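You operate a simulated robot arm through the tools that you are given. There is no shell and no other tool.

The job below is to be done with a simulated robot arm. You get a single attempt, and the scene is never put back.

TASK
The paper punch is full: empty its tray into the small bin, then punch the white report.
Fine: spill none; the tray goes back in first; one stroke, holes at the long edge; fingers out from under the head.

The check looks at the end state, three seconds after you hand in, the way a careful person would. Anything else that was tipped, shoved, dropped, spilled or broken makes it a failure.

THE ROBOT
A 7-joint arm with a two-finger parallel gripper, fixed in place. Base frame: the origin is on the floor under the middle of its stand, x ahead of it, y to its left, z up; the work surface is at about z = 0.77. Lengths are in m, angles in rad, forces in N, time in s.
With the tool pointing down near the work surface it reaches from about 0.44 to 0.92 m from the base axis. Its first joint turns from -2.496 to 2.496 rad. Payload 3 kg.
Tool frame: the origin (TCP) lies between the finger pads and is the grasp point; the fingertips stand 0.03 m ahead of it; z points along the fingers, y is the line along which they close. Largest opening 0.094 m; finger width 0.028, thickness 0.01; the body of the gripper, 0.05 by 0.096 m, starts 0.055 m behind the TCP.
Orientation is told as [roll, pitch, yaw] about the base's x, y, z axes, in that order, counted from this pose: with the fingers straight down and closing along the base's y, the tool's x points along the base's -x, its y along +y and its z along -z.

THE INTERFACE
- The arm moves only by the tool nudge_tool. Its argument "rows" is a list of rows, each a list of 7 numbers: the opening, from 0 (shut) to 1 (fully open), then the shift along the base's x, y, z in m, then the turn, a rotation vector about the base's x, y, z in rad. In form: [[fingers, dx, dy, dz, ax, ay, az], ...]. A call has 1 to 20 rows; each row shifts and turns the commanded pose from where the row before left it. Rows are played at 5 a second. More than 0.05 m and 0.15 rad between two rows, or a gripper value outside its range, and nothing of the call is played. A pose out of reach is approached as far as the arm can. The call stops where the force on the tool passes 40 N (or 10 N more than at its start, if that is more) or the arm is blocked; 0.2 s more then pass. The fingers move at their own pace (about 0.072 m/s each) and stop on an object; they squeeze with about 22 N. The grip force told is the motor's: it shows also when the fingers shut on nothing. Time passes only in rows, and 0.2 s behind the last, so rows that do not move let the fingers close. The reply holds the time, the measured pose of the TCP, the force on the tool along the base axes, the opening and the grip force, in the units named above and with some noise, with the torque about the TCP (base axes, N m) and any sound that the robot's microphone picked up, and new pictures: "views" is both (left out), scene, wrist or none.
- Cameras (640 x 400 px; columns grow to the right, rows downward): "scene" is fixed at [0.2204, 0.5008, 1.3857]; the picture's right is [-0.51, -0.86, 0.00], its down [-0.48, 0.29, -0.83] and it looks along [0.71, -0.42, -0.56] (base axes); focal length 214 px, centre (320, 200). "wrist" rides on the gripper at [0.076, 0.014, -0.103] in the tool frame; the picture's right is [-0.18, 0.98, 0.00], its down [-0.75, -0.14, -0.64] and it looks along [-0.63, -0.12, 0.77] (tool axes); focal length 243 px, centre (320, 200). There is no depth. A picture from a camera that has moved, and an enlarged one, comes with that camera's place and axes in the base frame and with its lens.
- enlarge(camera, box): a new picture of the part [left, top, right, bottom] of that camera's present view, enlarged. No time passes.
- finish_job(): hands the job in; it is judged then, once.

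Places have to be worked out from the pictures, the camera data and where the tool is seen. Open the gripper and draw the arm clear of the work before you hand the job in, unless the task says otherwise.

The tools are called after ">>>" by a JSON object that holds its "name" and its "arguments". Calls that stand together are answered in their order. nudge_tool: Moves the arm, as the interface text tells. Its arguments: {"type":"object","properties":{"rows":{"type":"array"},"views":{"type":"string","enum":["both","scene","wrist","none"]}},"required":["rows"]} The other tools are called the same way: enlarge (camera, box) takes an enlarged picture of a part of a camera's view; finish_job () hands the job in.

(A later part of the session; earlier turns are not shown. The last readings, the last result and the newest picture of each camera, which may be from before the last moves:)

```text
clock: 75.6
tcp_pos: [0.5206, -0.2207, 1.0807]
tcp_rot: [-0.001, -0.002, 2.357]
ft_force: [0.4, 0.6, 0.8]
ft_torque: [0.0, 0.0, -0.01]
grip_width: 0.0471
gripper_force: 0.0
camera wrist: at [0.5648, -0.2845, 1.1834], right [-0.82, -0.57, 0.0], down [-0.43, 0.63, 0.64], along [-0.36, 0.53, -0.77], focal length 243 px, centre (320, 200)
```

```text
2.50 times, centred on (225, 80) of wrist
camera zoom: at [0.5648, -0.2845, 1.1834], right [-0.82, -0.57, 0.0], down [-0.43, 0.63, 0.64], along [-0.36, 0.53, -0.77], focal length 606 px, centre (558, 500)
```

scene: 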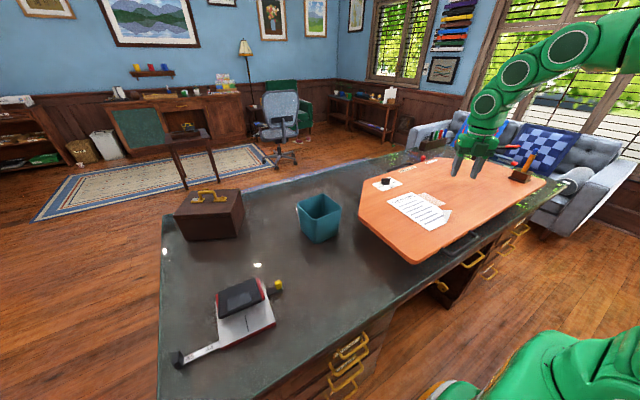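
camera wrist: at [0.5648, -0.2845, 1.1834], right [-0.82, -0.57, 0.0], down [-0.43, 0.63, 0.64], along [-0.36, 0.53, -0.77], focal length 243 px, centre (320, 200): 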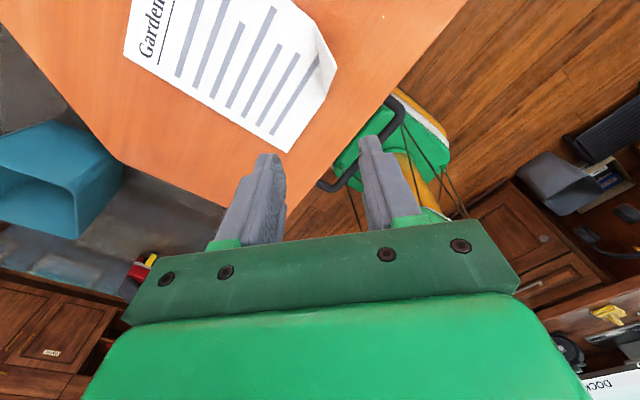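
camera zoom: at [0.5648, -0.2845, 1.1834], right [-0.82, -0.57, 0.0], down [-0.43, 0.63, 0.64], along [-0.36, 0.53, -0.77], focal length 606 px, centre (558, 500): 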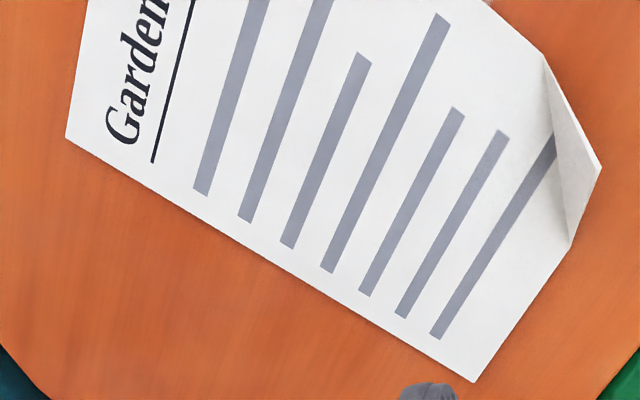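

Triangulating from both views, the page lies at z≈0.8765 with its left edge running (0.507,-0.116)→(0.716,-0.121). The flap folds along (0.506,-0.208)–(0.558,-0.265), with its tip at (0.520,-0.249,0.908), so it rises at about 61°. I'll tilt the tool to match the flap plane and stand off above it.

>>> {"name": "nudge_tool", "arguments": {"rows": [[0.34, 0, 0, 0, 0, 0, -0.024], [0.34, -0.0062, -0.0115, -0.0165, 0.0705, -0.074, 0], [0.34, -0.0062, -0.0115, -0.0165, 0.0705, -0.074, 0], [0.34, -0.0062, -0.0115, -0.0165, 0.0705, -0.074, 0], [0.34, -0.0062, -0.0115, -0.0165, 0.0705, -0.074, 0], [0.34, -0.0061, -0.0117, -0.0166, 0.0705, -0.074, 0], [0.34, 0, 0, 0, 0, 0, 0]], "views": "both"}}

>>> {"name": "enlarge", "arguments": {"camera": "wrist", "box": [220, 80, 420, 230]}}

>>> {"name": "enlarge", "arguments": {"camera": "scene", "box": [400, 160, 500, 250]}}

```text
clock: 77.2
tcp_pos: [0.489, -0.2789, 0.9981]
tcp_rot: [-0.51, -0.001, 2.33]
ft_force: [0.0, 0.0, 0.3]
ft_torque: [-0.01, -0.02, -0.02]
grip_width: 0.032
gripper_force: 0.1
camera wrist: at [0.4968, -0.3775, 1.0805], right [-0.75, -0.46, -0.48], down [-0.66, 0.41, 0.63], along [-0.09, 0.79, -0.61], focal length 243 px, centre (320, 200)
```

scene: 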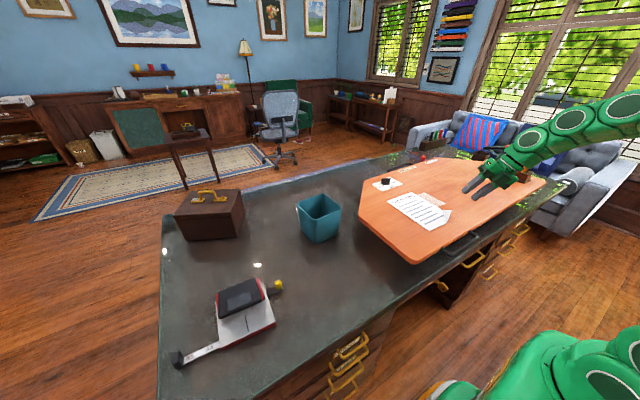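
wrist: 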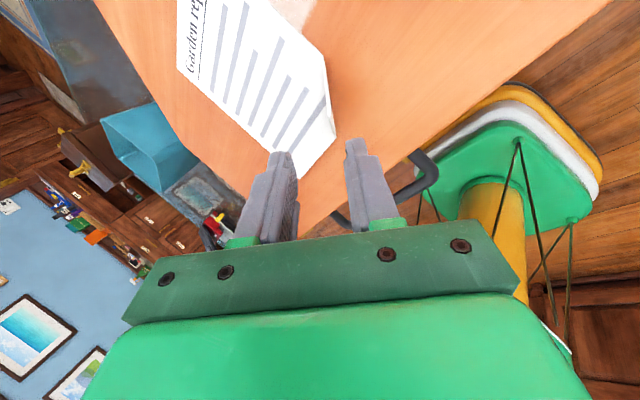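

```text
2.67 times, centred on (320, 155) of wrist
camera zoom: at [0.4968, -0.3775, 1.0805], right [-0.75, -0.46, -0.48], down [-0.66, 0.41, 0.63], along [-0.09, 0.79, -0.61], focal length 647 px, centre (320, 320)
```

zoom: 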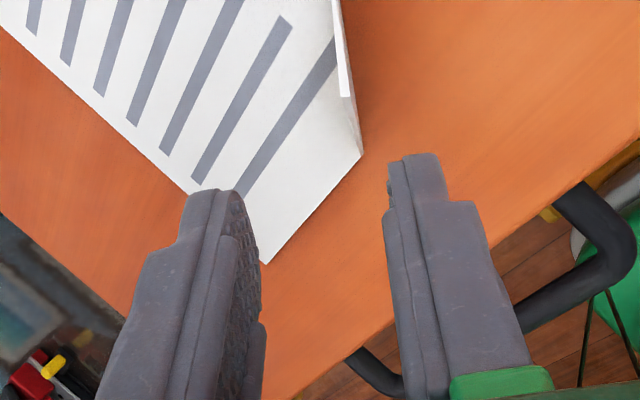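

```text
4.44 times, centred on (450, 205) of scene
camera zoom: at [0.2204, 0.5008, 1.3857], right [-0.51, -0.86, 0.0], down [-0.48, 0.29, -0.83], along [0.71, -0.42, -0.56], focal length 953 px, centre (-258, 178)
```

zoom: 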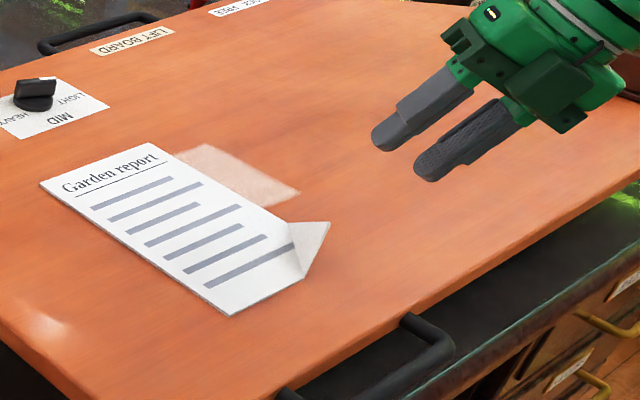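

The flap appears edge-on between the finger planes, as intended, and its tip projects within about 2 mm of my estimate. I'll correct that offset and advance along the flap plane to just short of its tip.

>>> {"name": "nudge_tool", "arguments": {"rows": [[0.34, 0.0058, 0.0055, -0.0184, 0, 0, 0], [0.34, 0.0071, 0.0067, -0.0174, 0, 0, 0], [0.34, 0.0071, 0.0067, -0.0174, 0, 0, 0], [0.34, 0, 0, 0, 0, 0, 0]], "views": "both"}}

>>> {"name": "enlarge", "arguments": {"camera": "wrist", "box": [220, 80, 420, 230]}}

>>> {"name": "enlarge", "arguments": {"camera": "scene", "box": [410, 170, 480, 240]}}

```text
clock: 78.2
tcp_pos: [0.5106, -0.2601, 0.9438]
tcp_rot: [-0.512, 0.001, 2.332]
ft_force: [0.5, -0.1, -0.1]
ft_torque: [0.01, 0.0, -0.02]
grip_width: 0.032
gripper_force: 0.0
camera wrist: at [0.5168, -0.358, 1.0271], right [-0.75, -0.46, -0.48], down [-0.66, 0.41, 0.63], along [-0.09, 0.79, -0.61], focal length 243 px, centre (320, 200)
```

scene: 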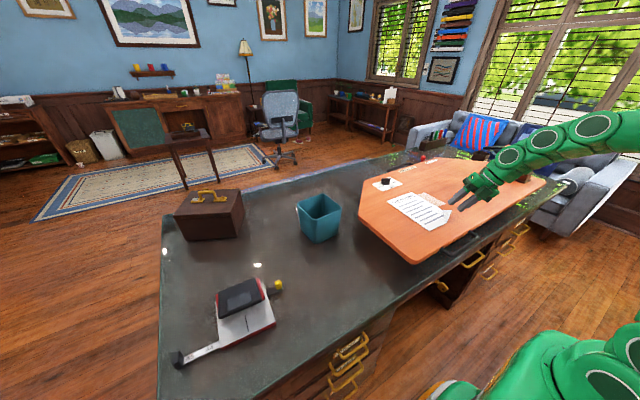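
wrist: 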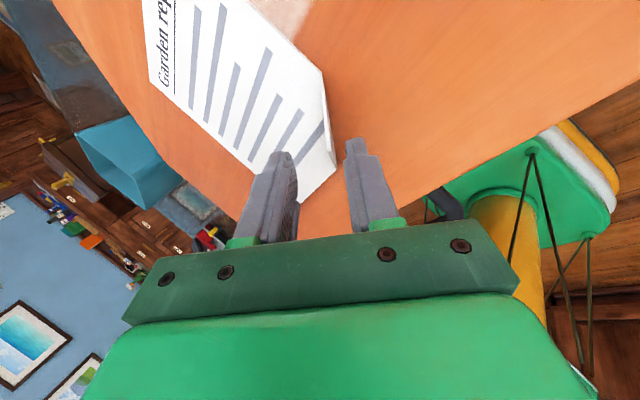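

```text
2.67 times, centred on (320, 155) of wrist
camera zoom: at [0.5168, -0.358, 1.0271], right [-0.75, -0.46, -0.48], down [-0.66, 0.41, 0.63], along [-0.09, 0.79, -0.61], focal length 647 px, centre (320, 320)
```

zoom: 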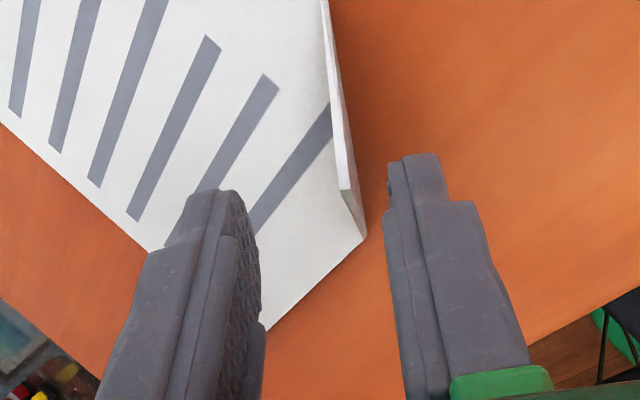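

```text
5.71 times, centred on (445, 205) of scene
camera zoom: at [0.2204, 0.5008, 1.3857], right [-0.51, -0.86, 0.0], down [-0.48, 0.29, -0.83], along [0.71, -0.42, -0.56], focal length 1226 px, centre (-394, 171)
```

zoom: 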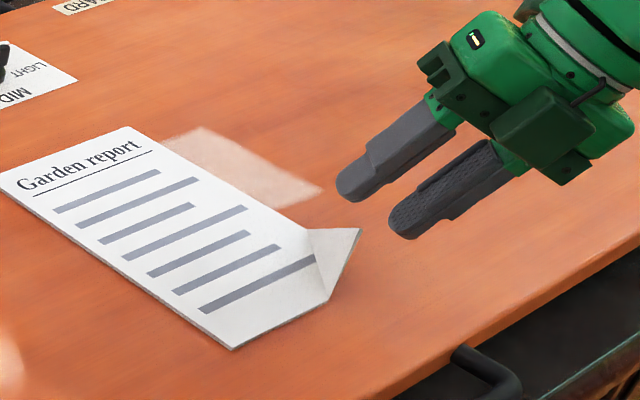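

The flap tip sits between the fingers, with about 10 mm to the outer finger and 20 mm to the inner. I'll advance 3 cm along the flap plane, so the outer finger goes under the flap with a few millimetres to the board.

>>> {"name": "nudge_tool", "arguments": {"rows": [[0.34, 0.0053, 0.0051, -0.0131, 0, 0, 0], [0.34, 0.0035, 0.0034, -0.0087, 0, 0, 0], [0.34, 0.0018, 0.0017, -0.0044, 0, 0, 0], [0.34, 0, 0, 0, 0, 0, 0]], "views": "both"}}

>>> {"name": "enlarge", "arguments": {"camera": "wrist", "box": [220, 80, 420, 230]}}

>>> {"name": "enlarge", "arguments": {"camera": "scene", "box": [410, 170, 480, 240]}}

```text
clock: 79.2
tcp_pos: [0.5209, -0.2483, 0.9196]
tcp_rot: [-0.512, 0.0, 2.33]
ft_force: [0.2, 0.6, -0.1]
ft_torque: [0.04, 0.01, 0.01]
grip_width: 0.0318
gripper_force: 0.1
camera wrist: at [0.5275, -0.3471, 1.0018], right [-0.75, -0.46, -0.48], down [-0.66, 0.41, 0.63], along [-0.09, 0.79, -0.61], focal length 243 px, centre (320, 200)
```

scene: 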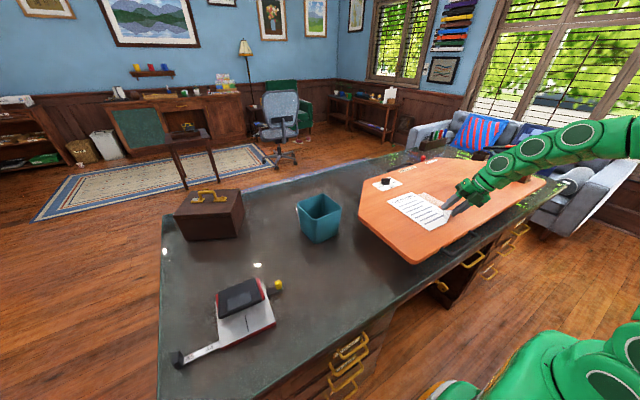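
wrist: 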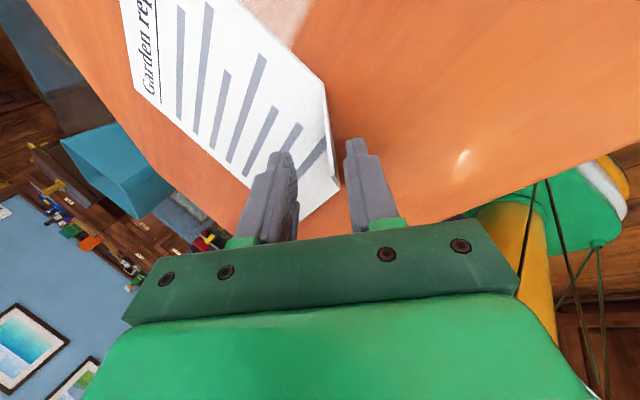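

```text
2.67 times, centred on (320, 155) of wrist
camera zoom: at [0.5275, -0.3471, 1.0018], right [-0.75, -0.46, -0.48], down [-0.66, 0.41, 0.63], along [-0.09, 0.79, -0.61], focal length 647 px, centre (320, 320)
```

zoom: 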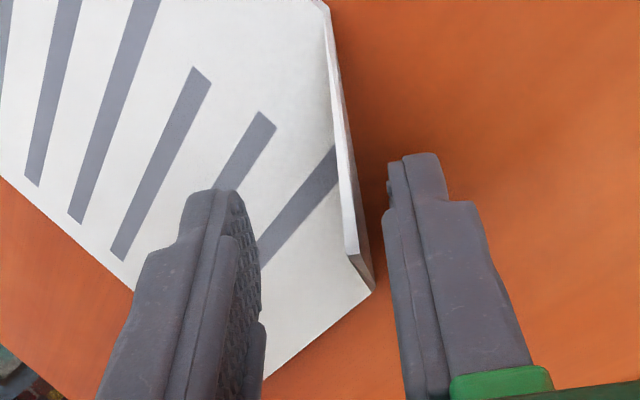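

```text
5.71 times, centred on (445, 205) of scene
camera zoom: at [0.2204, 0.5008, 1.3857], right [-0.51, -0.86, 0.0], down [-0.48, 0.29, -0.83], along [0.71, -0.42, -0.56], focal length 1226 px, centre (-394, 171)
```

zoom: 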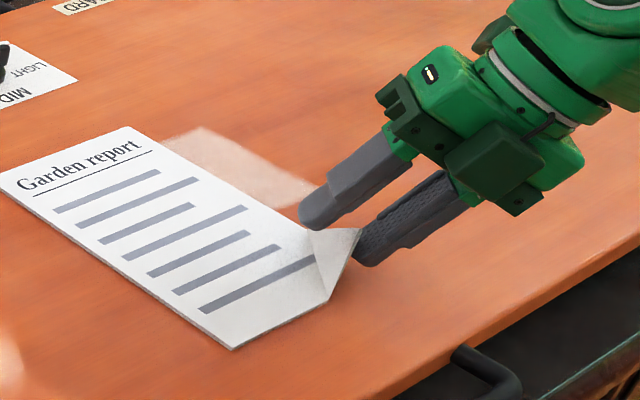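

The flap is between the fingers with its tip about 9 mm below the TCP, roughly 7 mm off-centre toward the outer finger. I'll close while shifting the tool by the same 7 mm, so both pads meet the flap together without pushing the page.

>>> {"name": "nudge_tool", "arguments": {"rows": [[0.26, -0.0011, -0.0011, -0.0009, 0, 0, 0], [0.18, -0.0011, -0.0011, -0.0009, 0, 0, 0], [0.1, -0.0011, -0.0011, -0.0009, 0, 0, 0], [0.05, -0.001, -0.001, -0.0008, 0, 0, 0], [0.0, 0, 0, 0, 0, 0, 0], [0.0, 0, 0, 0, 0, 0, 0]], "views": "both"}}

>>> {"name": "enlarge", "arguments": {"camera": "wrist", "box": [220, 80, 420, 230]}}

>>> {"name": "enlarge", "arguments": {"camera": "scene", "box": [380, 170, 480, 240]}}

```text
clock: 80.6
tcp_pos: [0.5159, -0.2525, 0.9143]
tcp_rot: [-0.511, -0.001, 2.331]
ft_force: [1.0, -0.6, 0.5]
ft_torque: [-0.02, 0.04, -0.02]
grip_width: 0.0009
gripper_force: 22.2
camera wrist: at [0.5236, -0.3515, 0.998], right [-0.75, -0.46, -0.48], down [-0.66, 0.41, 0.63], along [-0.09, 0.79, -0.61], focal length 243 px, centre (320, 200)
```

scene: 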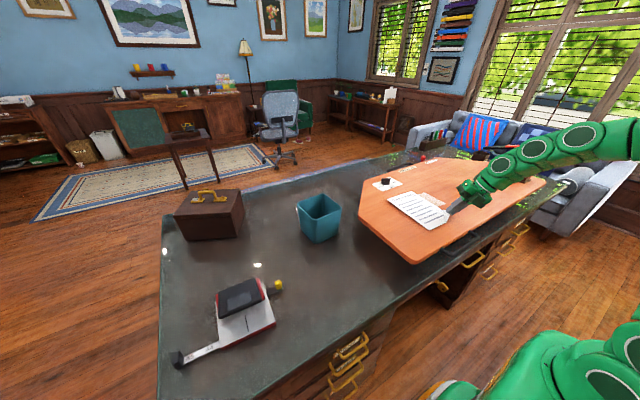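
wrist: 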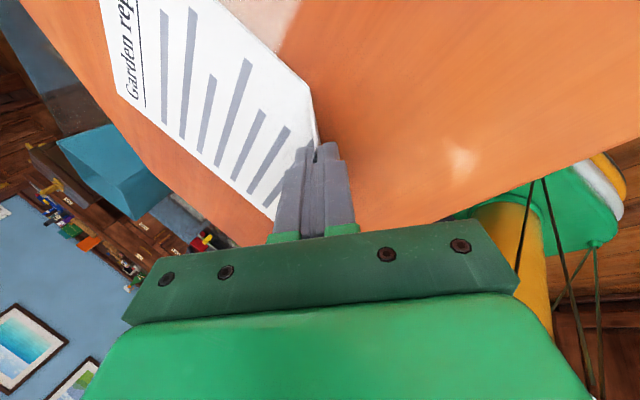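

```text
2.67 times, centred on (320, 155) of wrist
camera zoom: at [0.5236, -0.3515, 0.998], right [-0.75, -0.46, -0.48], down [-0.66, 0.41, 0.63], along [-0.09, 0.79, -0.61], focal length 647 px, centre (320, 320)
```

zoom: 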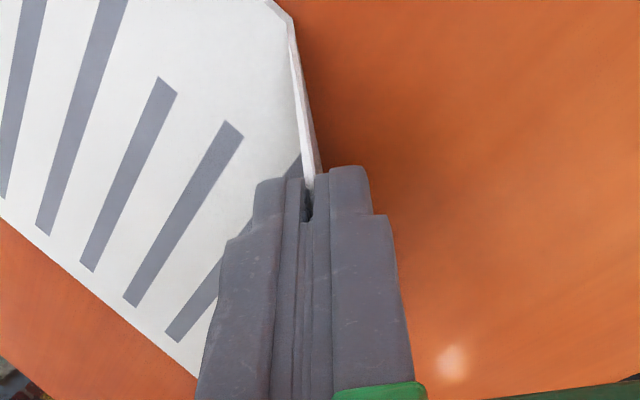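

```text
5.71 times, centred on (430, 205) of scene
camera zoom: at [0.2204, 0.5008, 1.3857], right [-0.51, -0.86, 0.0], down [-0.48, 0.29, -0.83], along [0.71, -0.42, -0.56], focal length 1226 px, centre (-309, 171)
```

zoom: 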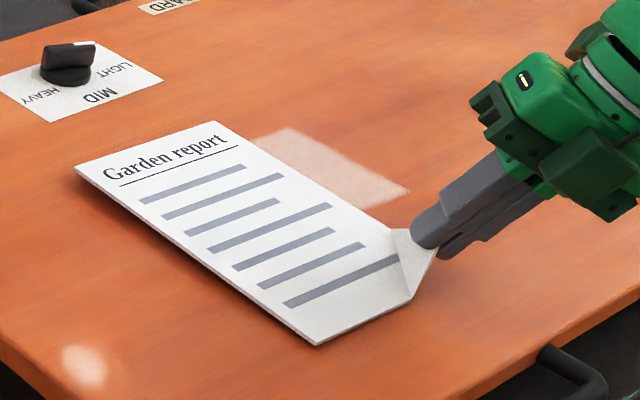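

The flap is pinched (0.0009 m at 22 N) and the page has barely moved. I'll lift 2–3 cm gently to confirm the page comes along.

>>> {"name": "nudge_tool", "arguments": {"rows": [[0, 0, 0, 0.003, 0, 0, 0], [0, 0, 0, 0.006, 0, 0, 0], [0, 0, 0, 0.008, 0, 0, 0], [0, 0, 0, 0.01, 0, 0, 0], [0, 0, 0, 0.008, 0, 0, 0], [0, 0, 0, 0, 0, 0, 0]], "views": "both"}}

>>> {"name": "enlarge", "arguments": {"camera": "scene", "box": [360, 150, 480, 250]}}

```text
clock: 82.0
tcp_pos: [0.5163, -0.2531, 0.9495]
tcp_rot: [-0.511, 0.001, 2.33]
ft_force: [0.3, -0.8, -0.2]
ft_torque: [-0.01, 0.02, 0.0]
grip_width: 0.0009
gripper_force: 22.1
camera wrist: at [0.5234, -0.3503, 1.0334], right [-0.75, -0.46, -0.48], down [-0.66, 0.41, 0.63], along [-0.09, 0.79, -0.61], focal length 243 px, centre (320, 200)
```

scene: 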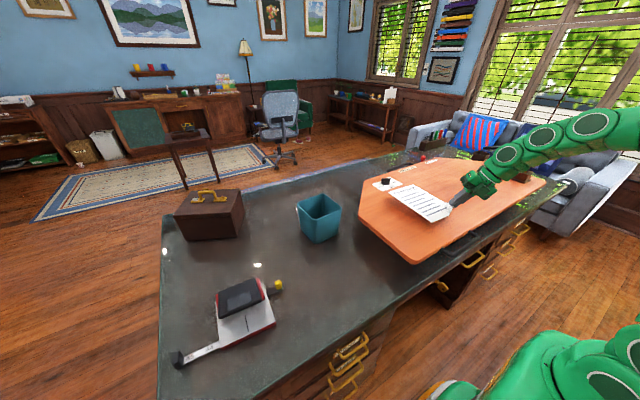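
wrist: 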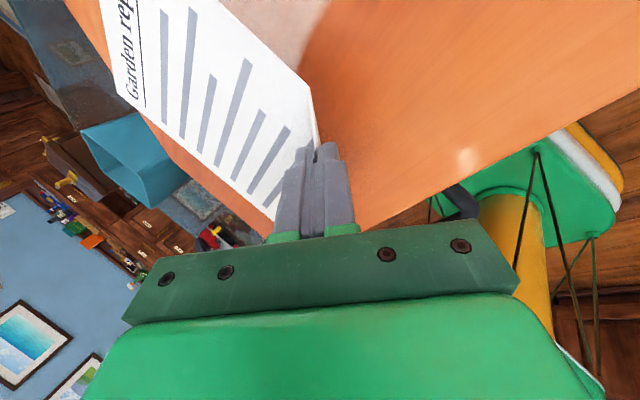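

```text
4.00 times, centred on (420, 200) of scene
camera zoom: at [0.2204, 0.5008, 1.3857], right [-0.51, -0.86, 0.0], down [-0.48, 0.29, -0.83], along [0.71, -0.42, -0.56], focal length 858 px, centre (-80, 200)
```

zoom: 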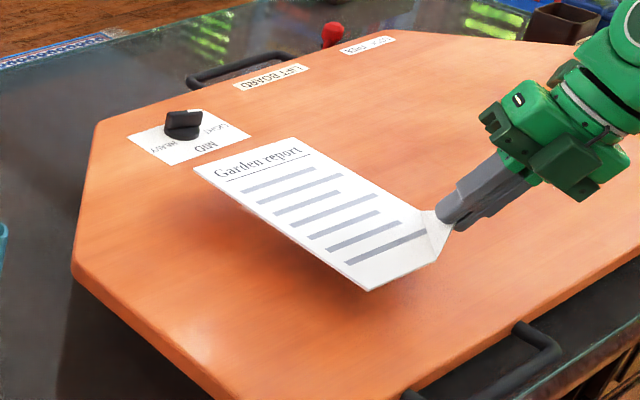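

The page has lifted cleanly, tilted about 2.5° up toward its top-left, which I'll correct later. I'll raise it and carry it across, rotating -1.61 rad so its left long edge faces the punch throat.

>>> {"name": "nudge_tool", "arguments": {"rows": [[0, 0, 0, 0.02, 0, 0, 0], [0, 0, 0, 0.03, 0, 0, 0], [0, 0, 0, 0.03, 0, 0, 0], [0, 0, 0.01, 0.02, 0, 0, -0.03], [0, 0.003, 0.0393, 0, 0, 0, -0.0731], [0, 0.003, 0.0393, 0, 0, 0, -0.0731], [0, 0.003, 0.0393, 0, 0, 0, -0.0731], [0, 0.003, 0.0393, 0, 0, 0, -0.0731], [0, 0.003, 0.0393, 0, 0, 0, -0.0731], [0, 0.003, 0.0393, 0, 0, 0, -0.0731], [0, 0.003, 0.0393, 0, 0, 0, -0.0731], [0, 0.003, 0.0393, 0, 0, 0, -0.0731], [0, 0.003, 0.0393, 0, 0, 0, -0.0731], [0, 0.003, 0.0393, 0, 0, 0, -0.0731], [0, 0.003, 0.0393, 0, 0, 0, -0.0731]], "views": "both"}}

```text
clock: 85.2
tcp_pos: [0.5489, 0.1927, 1.0497]
tcp_rot: [-0.512, -0.001, 1.495]
ft_force: [-0.1, 0.2, -0.7]
ft_torque: [0.0, 0.02, -0.01]
grip_width: 0.0009
gripper_force: 21.7
camera wrist: at [0.4807, 0.1211, 1.1328], right [-0.84, 0.25, -0.48], down [-0.13, 0.76, 0.63], along [0.52, 0.59, -0.61], focal length 243 px, centre (320, 200)
```

scene: 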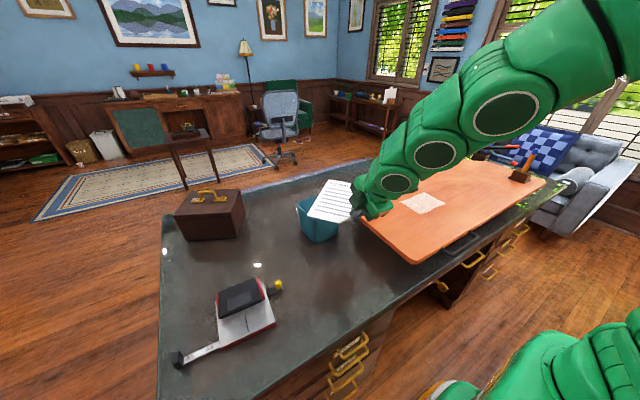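
wrist: 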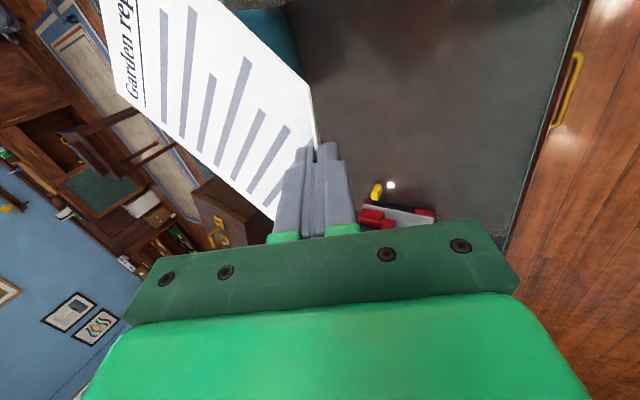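

The page is riding steadily, and the pale patch on the board stayed behind. I'll continue to above the front of the punch.

>>> {"name": "nudge_tool", "arguments": {"rows": [[0, -0.011, 0.0393, 0, 0, 0, -0.0704], [0, -0.011, 0.0393, 0, 0, 0, -0.0704], [0, -0.011, 0.0393, 0, 0, 0, -0.0704], [0, -0.011, 0.0393, 0, 0, 0, -0.0704], [0, -0.011, 0.0393, 0, 0, 0, -0.0704], [0, -0.011, 0.0393, 0, 0, 0, -0.0704], [0, -0.011, 0.0393, 0, 0, 0, -0.0704], [0, -0.011, 0.0393, 0, 0, 0, -0.0704], [0, -0.011, 0.0393, 0, 0, 0, -0.0704], [0, -0.011, 0.0393, 0, 0, 0, -0.0704], [0, -0.011, 0.0393, 0, 0, 0, -0.0709], [0, 0, 0, 0, 0, 0, 0]], "views": "both"}}

>>> {"name": "enlarge", "arguments": {"camera": "scene", "box": [140, 200, 340, 400]}}

```text
clock: 87.8
tcp_pos: [0.428, 0.6232, 1.05]
tcp_rot: [-0.51, -0.001, 0.722]
ft_force: [-0.2, 0.3, 0.1]
ft_torque: [0.03, -0.01, -0.01]
grip_width: 0.0009
gripper_force: 21.8
camera wrist: at [0.329, 0.6199, 1.1334], right [-0.43, 0.77, -0.48], down [0.44, 0.64, 0.63], along [0.79, 0.06, -0.61], focal length 243 px, centre (320, 200)
```

scene: 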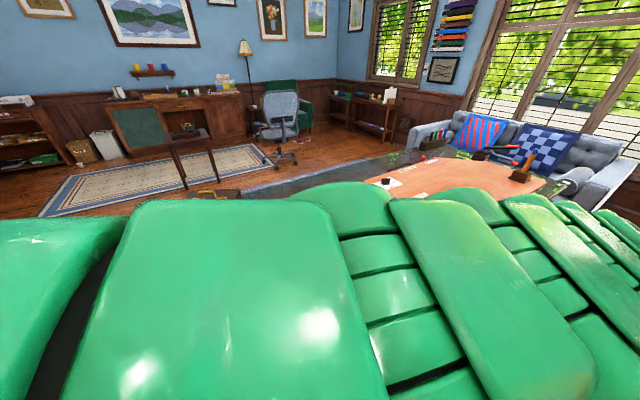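
wrist: 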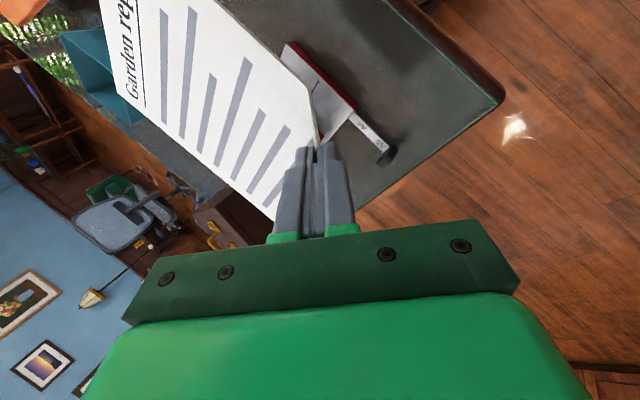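

```text
2.00 times, centred on (240, 300) of scene
camera zoom: at [0.2204, 0.5008, 1.3857], right [-0.51, -0.86, 0.0], down [-0.48, 0.29, -0.83], along [0.71, -0.42, -0.56], focal length 429 px, centre (480, 0)
```

zoom: 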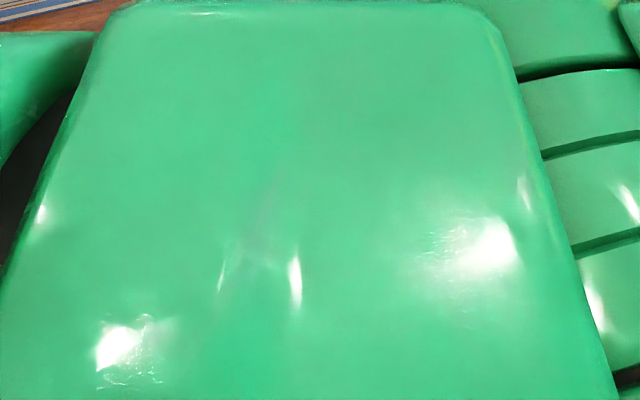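

The page is over the front of the punch and its measured top-left corner (0.550, 0.420) agrees with my plan. I'll zoom into the wrist view to check the page's tilt and the punch's position before lowering.

>>> {"name": "enlarge", "arguments": {"camera": "wrist", "box": [90, 0, 350, 230]}}

>>> {"name": "enlarge", "arguments": {"camera": "wrist", "box": [250, 20, 420, 180]}}

```text
1.74 times, centred on (220, 115) of wrist
camera zoom: at [0.329, 0.6199, 1.1334], right [-0.43, 0.77, -0.48], down [0.44, 0.64, 0.63], along [0.79, 0.06, -0.61], focal length 422 px, centre (494, 348)
```

zoom: 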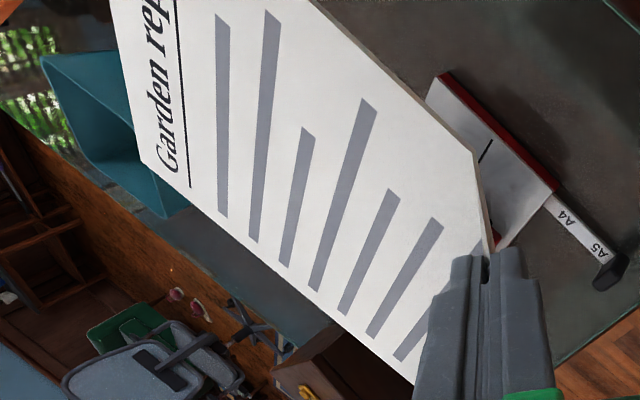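

```text
2.50 times, centred on (335, 100) of wrist
camera zoom: at [0.329, 0.6199, 1.1334], right [-0.43, 0.77, -0.48], down [0.44, 0.64, 0.63], along [0.79, 0.06, -0.61], focal length 606 px, centre (282, 450)
```

zoom: 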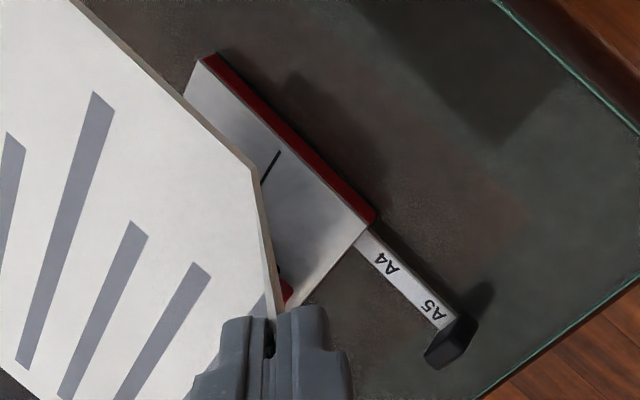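

The page's yaw (-0.0585) and centre match the plan, and the tilt is about 2.8°. I'll take out the tilt and lower the page to about 3 cm above the plate, still in front of the lever.

>>> {"name": "nudge_tool", "arguments": {"rows": [[0, -0.003, 0, 0, 0.0176, 0.0155, 0], [0, -0.003, 0, -0.01, 0.0176, 0.0155, 0], [0, 0, 0, -0.03, 0, 0, 0], [0, 0, 0, -0.03, 0, 0, 0], [0, 0, 0, -0.03, 0, 0, 0], [0, 0, 0, -0.03, 0, 0, 0], [0, 0, 0, -0.03, 0, 0, 0], [0, 0, 0, -0.02, 0, 0, 0], [0, 0, 0, -0.011, 0, 0, 0], [0, 0, 0, 0, 0, 0, 0]], "views": "both"}}

>>> {"name": "enlarge", "arguments": {"camera": "wrist", "box": [100, 0, 420, 200]}}

>>> {"name": "enlarge", "arguments": {"camera": "scene", "box": [150, 240, 310, 400]}}

```text
clock: 90.0
tcp_pos: [0.4221, 0.6217, 0.8583]
tcp_rot: [-0.465, 0.0, 0.723]
ft_force: [-0.3, 0.5, 0.9]
ft_torque: [-0.02, 0.03, 0.02]
grip_width: 0.0009
gripper_force: 22.2
camera wrist: at [0.3257, 0.6156, 0.9444], right [-0.44, 0.78, -0.44], down [0.46, 0.62, 0.64], along [0.77, 0.08, -0.63], focal length 243 px, centre (320, 200)
```

scene: 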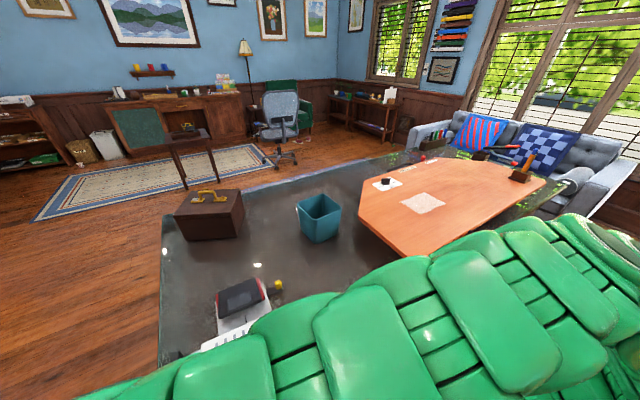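
wrist: 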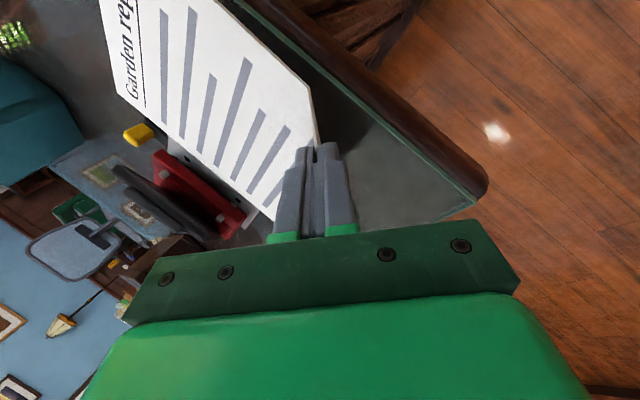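

```text
2.00 times, centred on (260, 100) of wrist
camera zoom: at [0.3257, 0.6156, 0.9444], right [-0.44, 0.78, -0.44], down [0.46, 0.62, 0.64], along [0.77, 0.08, -0.63], focal length 485 px, centre (440, 400)
```

zoom: 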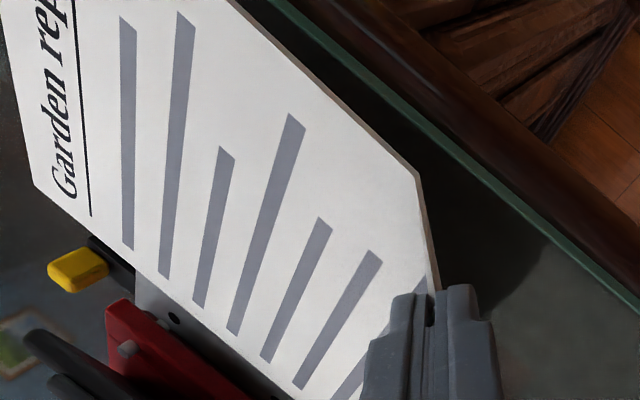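

```text
2.50 times, centred on (230, 320) of scene
camera zoom: at [0.2204, 0.5008, 1.3857], right [-0.51, -0.86, 0.0], down [-0.48, 0.29, -0.83], along [0.71, -0.42, -0.56], focal length 536 px, centre (545, -100)
```

zoom: 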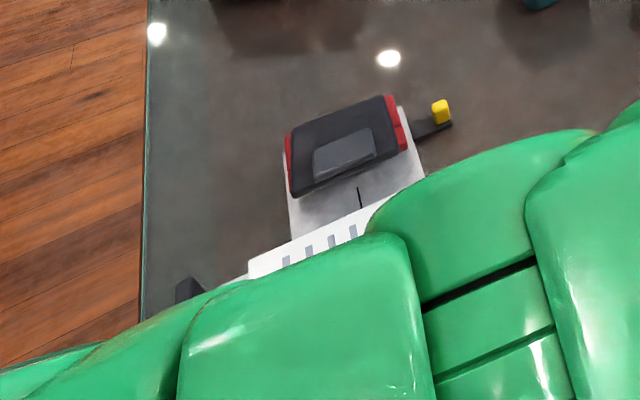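

The punch, its die hole and the page edge are all visible, and the page is nearly level with its left edge around x≈0.55. I'll lower it toward the plate, then feel for contact in small steps.

>>> {"name": "nudge_tool", "arguments": {"rows": [[0, 0, 0, -0.008, 0, 0, 0], [0, 0, 0, -0.008, 0, 0, 0], [0, 0, 0, -0.004, 0, 0, 0], [0, 0, 0, 0, 0, 0, 0]], "views": "both"}}

>>> {"name": "enlarge", "arguments": {"camera": "wrist", "box": [100, 60, 300, 240]}}

>>> {"name": "enlarge", "arguments": {"camera": "scene", "box": [180, 270, 280, 360]}}

```text
clock: 91.0
tcp_pos: [0.4229, 0.6205, 0.8379]
tcp_rot: [-0.465, 0.0, 0.723]
ft_force: [0.5, -0.2, 0.5]
ft_torque: [0.06, -0.02, -0.01]
grip_width: 0.0012
gripper_force: 21.6
camera wrist: at [0.3257, 0.6148, 0.9242], right [-0.44, 0.78, -0.44], down [0.46, 0.62, 0.64], along [0.77, 0.08, -0.63], focal length 243 px, centre (320, 200)
```

scene: 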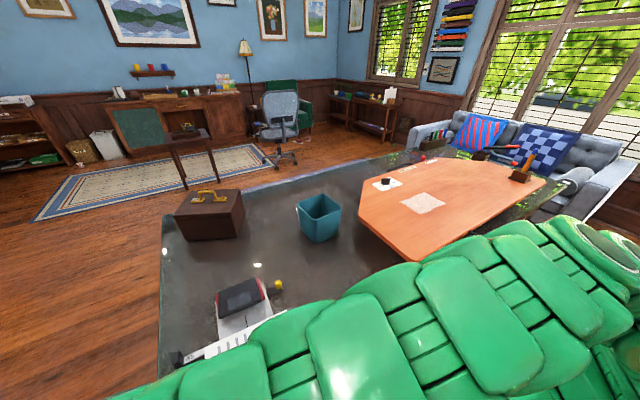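
wrist: 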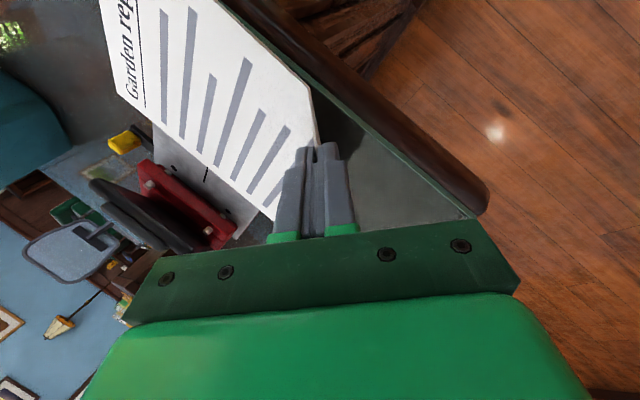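

```text
2.22 times, centred on (200, 150) of wrist
camera zoom: at [0.3257, 0.6148, 0.9242], right [-0.44, 0.78, -0.44], down [0.46, 0.62, 0.64], along [0.77, 0.08, -0.63], focal length 539 px, centre (587, 311)
```

zoom: 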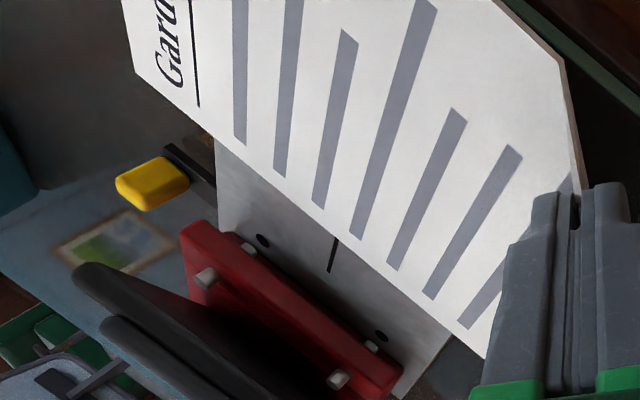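

```text
4.44 times, centred on (230, 315) of scene
camera zoom: at [0.2204, 0.5008, 1.3857], right [-0.51, -0.86, 0.0], down [-0.48, 0.29, -0.83], along [0.71, -0.42, -0.56], focal length 953 px, centre (720, -311)
```

zoom: 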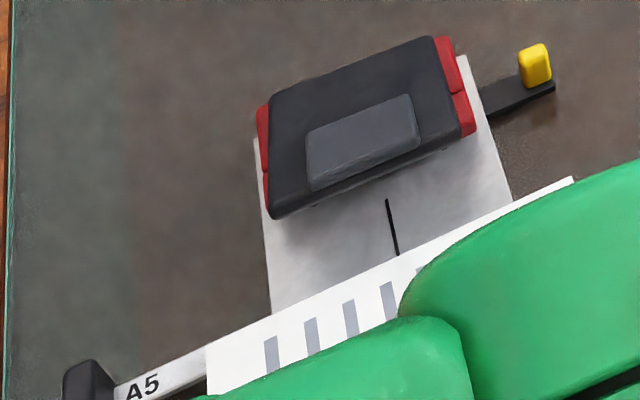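

Both die holes and the centre mark are clearly visible ahead of the page edge. The page's midpoint is about 2–3 mm toward -y of the mark, so I'll shift +2 mm and lower in 1 mm steps, feeling for the plate.

>>> {"name": "nudge_tool", "arguments": {"rows": [[0, 0, 0.002, -0.001, 0, 0, 0], [0, 0, 0, -0.001, 0, 0, 0], [0, 0, 0, 0, 0, 0, 0]], "views": "none"}}

>>> {"name": "nudge_tool", "arguments": {"rows": [[0, 0, 0, -0.001, 0, 0, 0], [0, 0, 0, -0.001, 0, 0, 0], [0, 0, 0, 0, 0, 0, 0]], "views": "both"}}

>>> {"name": "enlarge", "arguments": {"camera": "wrist", "box": [100, 60, 300, 240]}}

>>> {"name": "enlarge", "arguments": {"camera": "scene", "box": [180, 270, 280, 360]}}

```text
clock: 91.8
tcp_pos: [0.4215, 0.6247, 0.8354]
tcp_rot: [-0.464, 0.0, 0.724]
ft_force: [-0.2, 0.6, 1.2]
ft_torque: [0.0, -0.12, 0.02]
grip_width: 0.0012
gripper_force: 22.4
```

```text
clock: 92.6
tcp_pos: [0.4214, 0.6238, 0.8351]
tcp_rot: [-0.465, -0.001, 0.722]
ft_force: [-0.3, -0.1, 1.6]
ft_torque: [-0.04, -0.3, 0.11]
grip_width: 0.0009
gripper_force: 22.2
camera wrist: at [0.3255, 0.617, 0.9205], right [-0.44, 0.78, -0.44], down [0.46, 0.62, 0.64], along [0.77, 0.08, -0.63], focal length 243 px, centre (320, 200)
```

scene: 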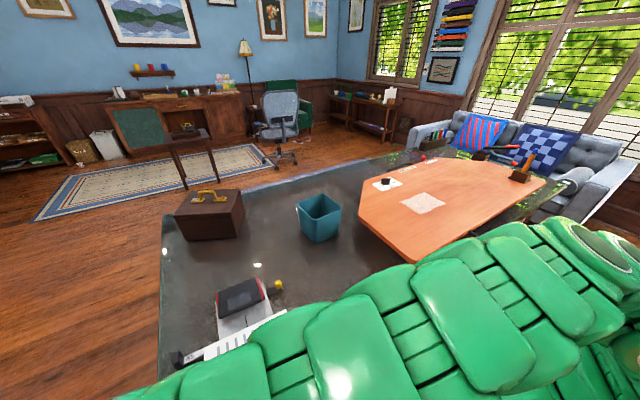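
wrist: 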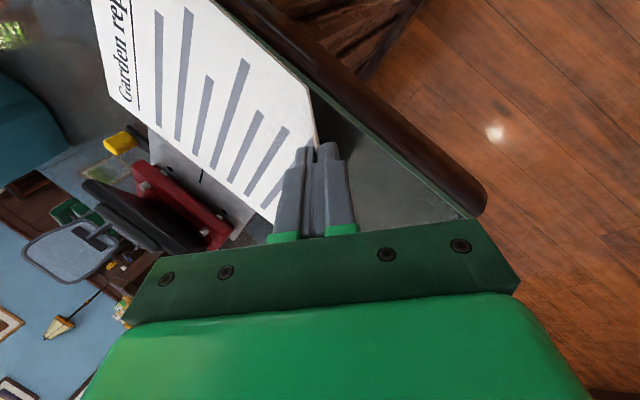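

```text
2.22 times, centred on (200, 150) of wrist
camera zoom: at [0.3255, 0.617, 0.9205], right [-0.44, 0.78, -0.44], down [0.46, 0.62, 0.64], along [0.77, 0.08, -0.63], focal length 539 px, centre (587, 311)
```

zoom: 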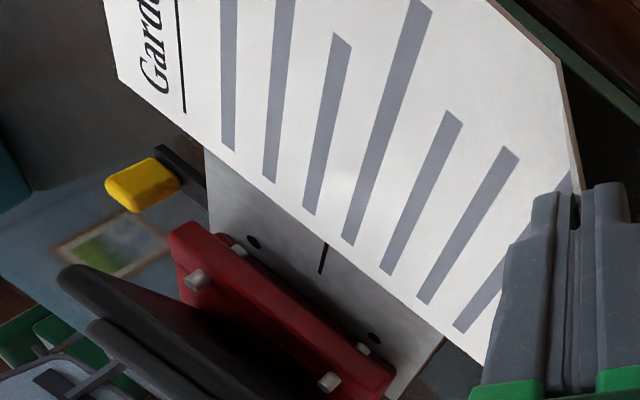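

```text
4.44 times, centred on (230, 315) of scene
camera zoom: at [0.2204, 0.5008, 1.3857], right [-0.51, -0.86, 0.0], down [-0.48, 0.29, -0.83], along [0.71, -0.42, -0.56], focal length 953 px, centre (720, -311)
```

zoom: 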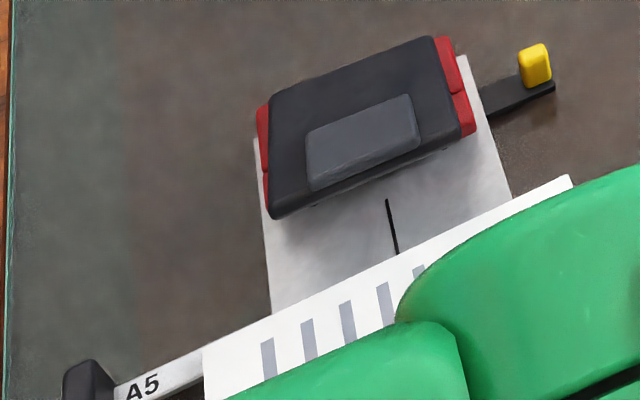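

Contact registered (torque -0.3 N·m), so the page edge is resting on the plate. I'll ease up 2.5 mm and slide the page toward the throat along the punch axis.

>>> {"name": "nudge_tool", "arguments": {"rows": [[0, 0, 0, 0.0025, 0, 0, 0], [0, 0.005, -0.0003, 0, 0, 0, 0], [0, 0.01, -0.0006, 0, 0, 0, 0], [0, 0.01, -0.0006, 0, 0, 0, 0], [0, 0.008, -0.0005, 0, 0, 0, 0], [0, 0, 0, 0, 0, 0, 0]], "views": "both"}}

>>> {"name": "enlarge", "arguments": {"camera": "wrist", "box": [100, 60, 300, 240]}}

>>> {"name": "enlarge", "arguments": {"camera": "scene", "box": [180, 270, 280, 360]}}

```text
clock: 94.0
tcp_pos: [0.4566, 0.6218, 0.8365]
tcp_rot: [-0.463, 0.001, 0.72]
ft_force: [0.6, -1.0, 1.0]
ft_torque: [-0.06, -0.11, -0.04]
grip_width: 0.0009
gripper_force: 22.0
camera wrist: at [0.3598, 0.6152, 0.9226], right [-0.44, 0.78, -0.44], down [0.46, 0.62, 0.64], along [0.77, 0.08, -0.63], focal length 243 px, centre (320, 200)
```

scene: 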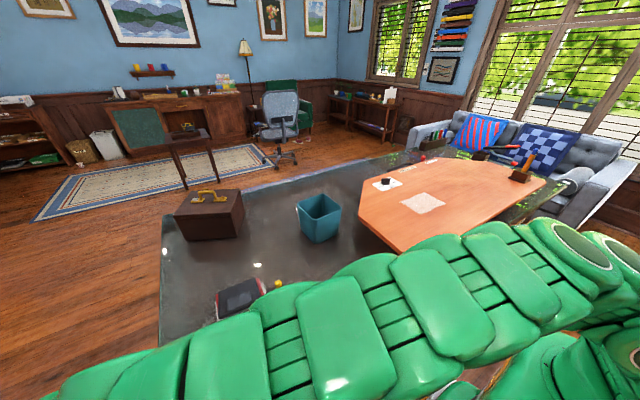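
wrist: 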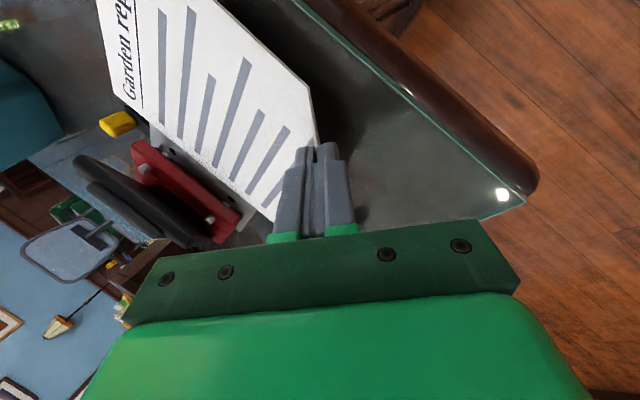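

```text
2.22 times, centred on (200, 150) of wrist
camera zoom: at [0.3598, 0.6152, 0.9226], right [-0.44, 0.78, -0.44], down [0.46, 0.62, 0.64], along [0.77, 0.08, -0.63], focal length 539 px, centre (587, 311)
```

zoom: 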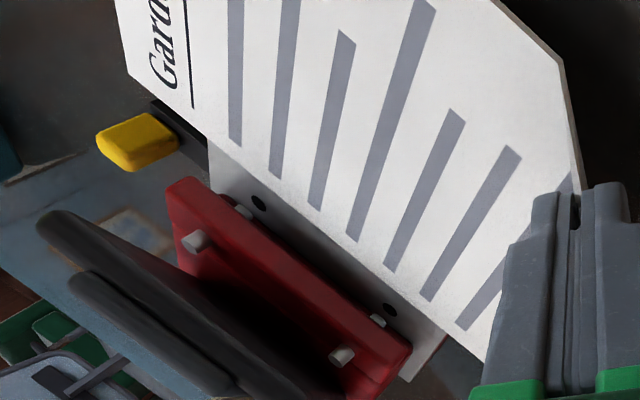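

```text
4.44 times, centred on (230, 315) of scene
camera zoom: at [0.2204, 0.5008, 1.3857], right [-0.51, -0.86, 0.0], down [-0.48, 0.29, -0.83], along [0.71, -0.42, -0.56], focal length 953 px, centre (720, -311)
```

zoom: 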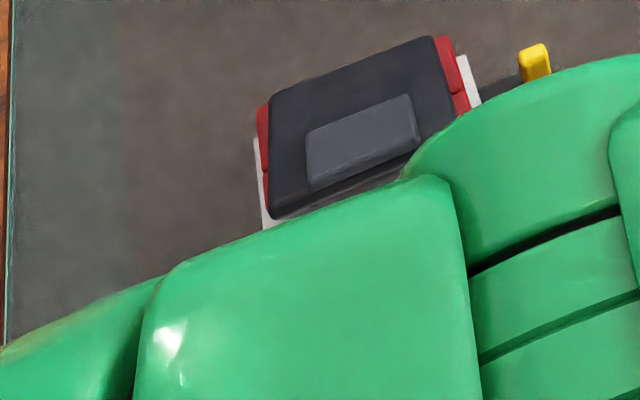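

The page edge is parallel to the line of die holes and nearly centred; I'll add another 1.5 mm in +y. I'll slide on under the punch block toward the back stop, watching the forces.

>>> {"name": "nudge_tool", "arguments": {"rows": [[0, 0.006, 0.0011, 0, 0, 0, 0], [0, 0.008, -0.0005, 0, 0, 0, 0], [0, 0.006, -0.0004, 0, 0, 0, 0], [0, 0, 0, 0, 0, 0, 0]], "views": "wrist"}}

>>> {"name": "enlarge", "arguments": {"camera": "wrist", "box": [100, 60, 300, 240]}}

```text
clock: 95.0
tcp_pos: [0.4747, 0.6228, 0.8379]
tcp_rot: [-0.466, -0.004, 0.722]
ft_force: [-0.2, -0.4, 0.3]
ft_torque: [-0.05, 0.01, 0.03]
grip_width: 0.0013
gripper_force: 21.4
camera wrist: at [0.3789, 0.6162, 0.9235], right [-0.44, 0.78, -0.44], down [0.46, 0.62, 0.64], along [0.77, 0.08, -0.63], focal length 243 px, centre (320, 200)
```

wrist: 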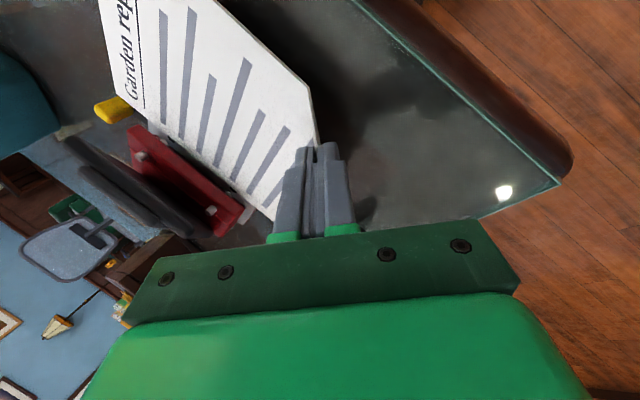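

```text
2.22 times, centred on (200, 150) of wrist
camera zoom: at [0.3789, 0.6162, 0.9235], right [-0.44, 0.78, -0.44], down [0.46, 0.62, 0.64], along [0.77, 0.08, -0.63], focal length 539 px, centre (587, 311)
```

zoom: 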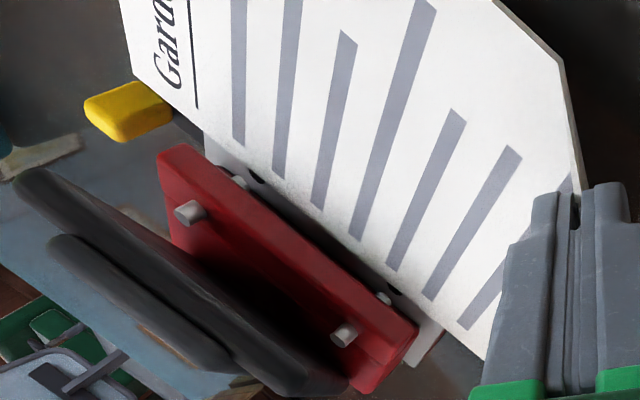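

The page edge has reached the die holes with no load. I'll continue a further 8 mm, then creep up to the back stop.

>>> {"name": "nudge_tool", "arguments": {"rows": [[0, 0.004, -0.0002, 0, 0, 0, 0], [0, 0.004, -0.0003, 0, 0, 0, 0], [0, 0, 0, 0, 0, 0, 0]], "views": "wrist"}}

>>> {"name": "enlarge", "arguments": {"camera": "wrist", "box": [100, 60, 300, 240]}}

```text
clock: 95.8
tcp_pos: [0.4826, 0.6215, 0.8375]
tcp_rot: [-0.464, 0.0, 0.723]
ft_force: [0.1, -0.8, 0.4]
ft_torque: [-0.02, -0.01, -0.03]
grip_width: 0.0013
gripper_force: 22.3
camera wrist: at [0.3869, 0.6155, 0.9238], right [-0.44, 0.78, -0.44], down [0.46, 0.62, 0.64], along [0.77, 0.08, -0.63], focal length 243 px, centre (320, 200)
```

wrist: 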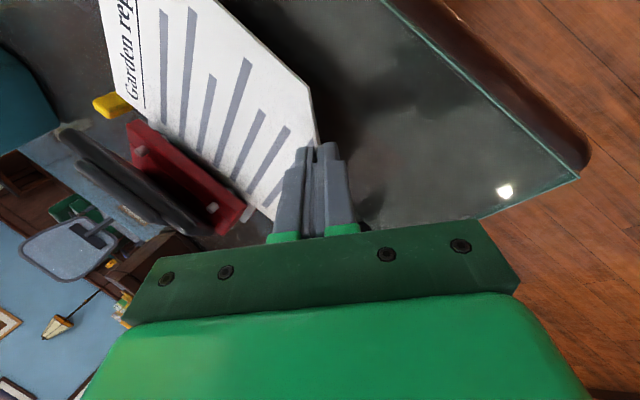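

```text
2.22 times, centred on (200, 150) of wrist
camera zoom: at [0.3869, 0.6155, 0.9238], right [-0.44, 0.78, -0.44], down [0.46, 0.62, 0.64], along [0.77, 0.08, -0.63], focal length 539 px, centre (587, 311)
```

zoom: 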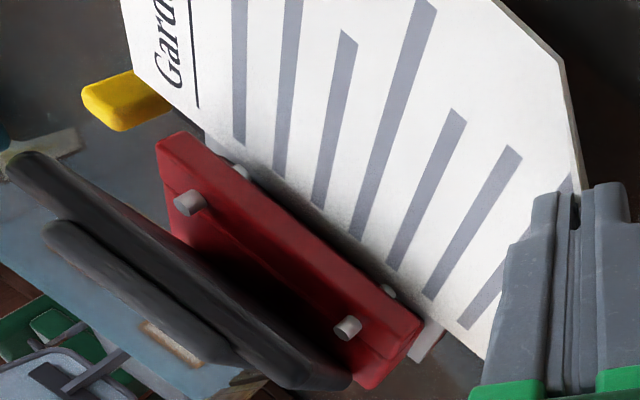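

No contact yet. I'll creep forward in 1.5–2 mm steps until a light contact shows in the x force.

>>> {"name": "nudge_tool", "arguments": {"rows": [[0, 0.002, -0.0001, 0, 0, 0, 0], [0, 0.002, -0.0001, 0, 0, 0, 0], [0, 0, 0, 0, 0, 0, 0]], "views": "none"}}

>>> {"name": "nudge_tool", "arguments": {"rows": [[0, 0.0015, -0.0001, 0, 0, 0, 0], [0, 0.0015, -0.0001, 0, 0, 0, 0], [0, 0, 0, 0, 0, 0, 0]], "views": "wrist"}}

>>> {"name": "enlarge", "arguments": {"camera": "wrist", "box": [100, 60, 300, 240]}}

```text
clock: 96.6
tcp_pos: [0.4872, 0.6216, 0.8368]
tcp_rot: [-0.463, 0.0, 0.723]
ft_force: [-0.1, -0.3, 1.0]
ft_torque: [0.02, 0.0, -0.05]
grip_width: 0.0008
gripper_force: 22.3
```

```text
clock: 97.4
tcp_pos: [0.4899, 0.6208, 0.8383]
tcp_rot: [-0.465, -0.001, 0.724]
ft_force: [-0.1, -0.6, 0.3]
ft_torque: [-0.03, 0.03, -0.03]
grip_width: 0.001
gripper_force: 22.1
camera wrist: at [0.3941, 0.6148, 0.9234], right [-0.44, 0.78, -0.44], down [0.46, 0.62, 0.64], along [0.77, 0.08, -0.63], focal length 243 px, centre (320, 200)
```

wrist: 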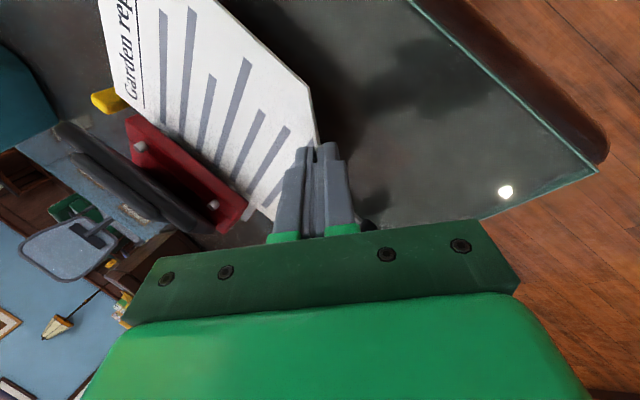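

```text
2.22 times, centred on (200, 150) of wrist
camera zoom: at [0.3941, 0.6148, 0.9234], right [-0.44, 0.78, -0.44], down [0.46, 0.62, 0.64], along [0.77, 0.08, -0.63], focal length 539 px, centre (587, 311)
```

zoom: 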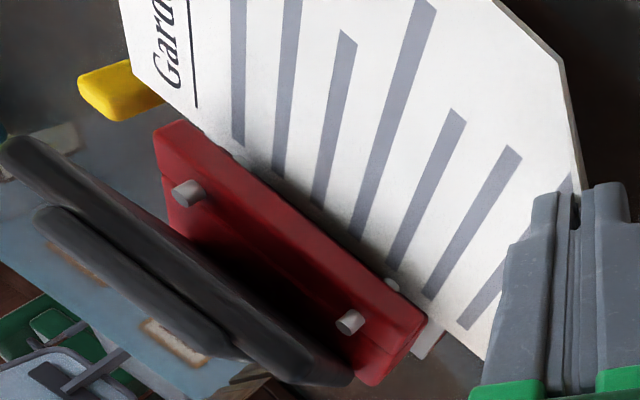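

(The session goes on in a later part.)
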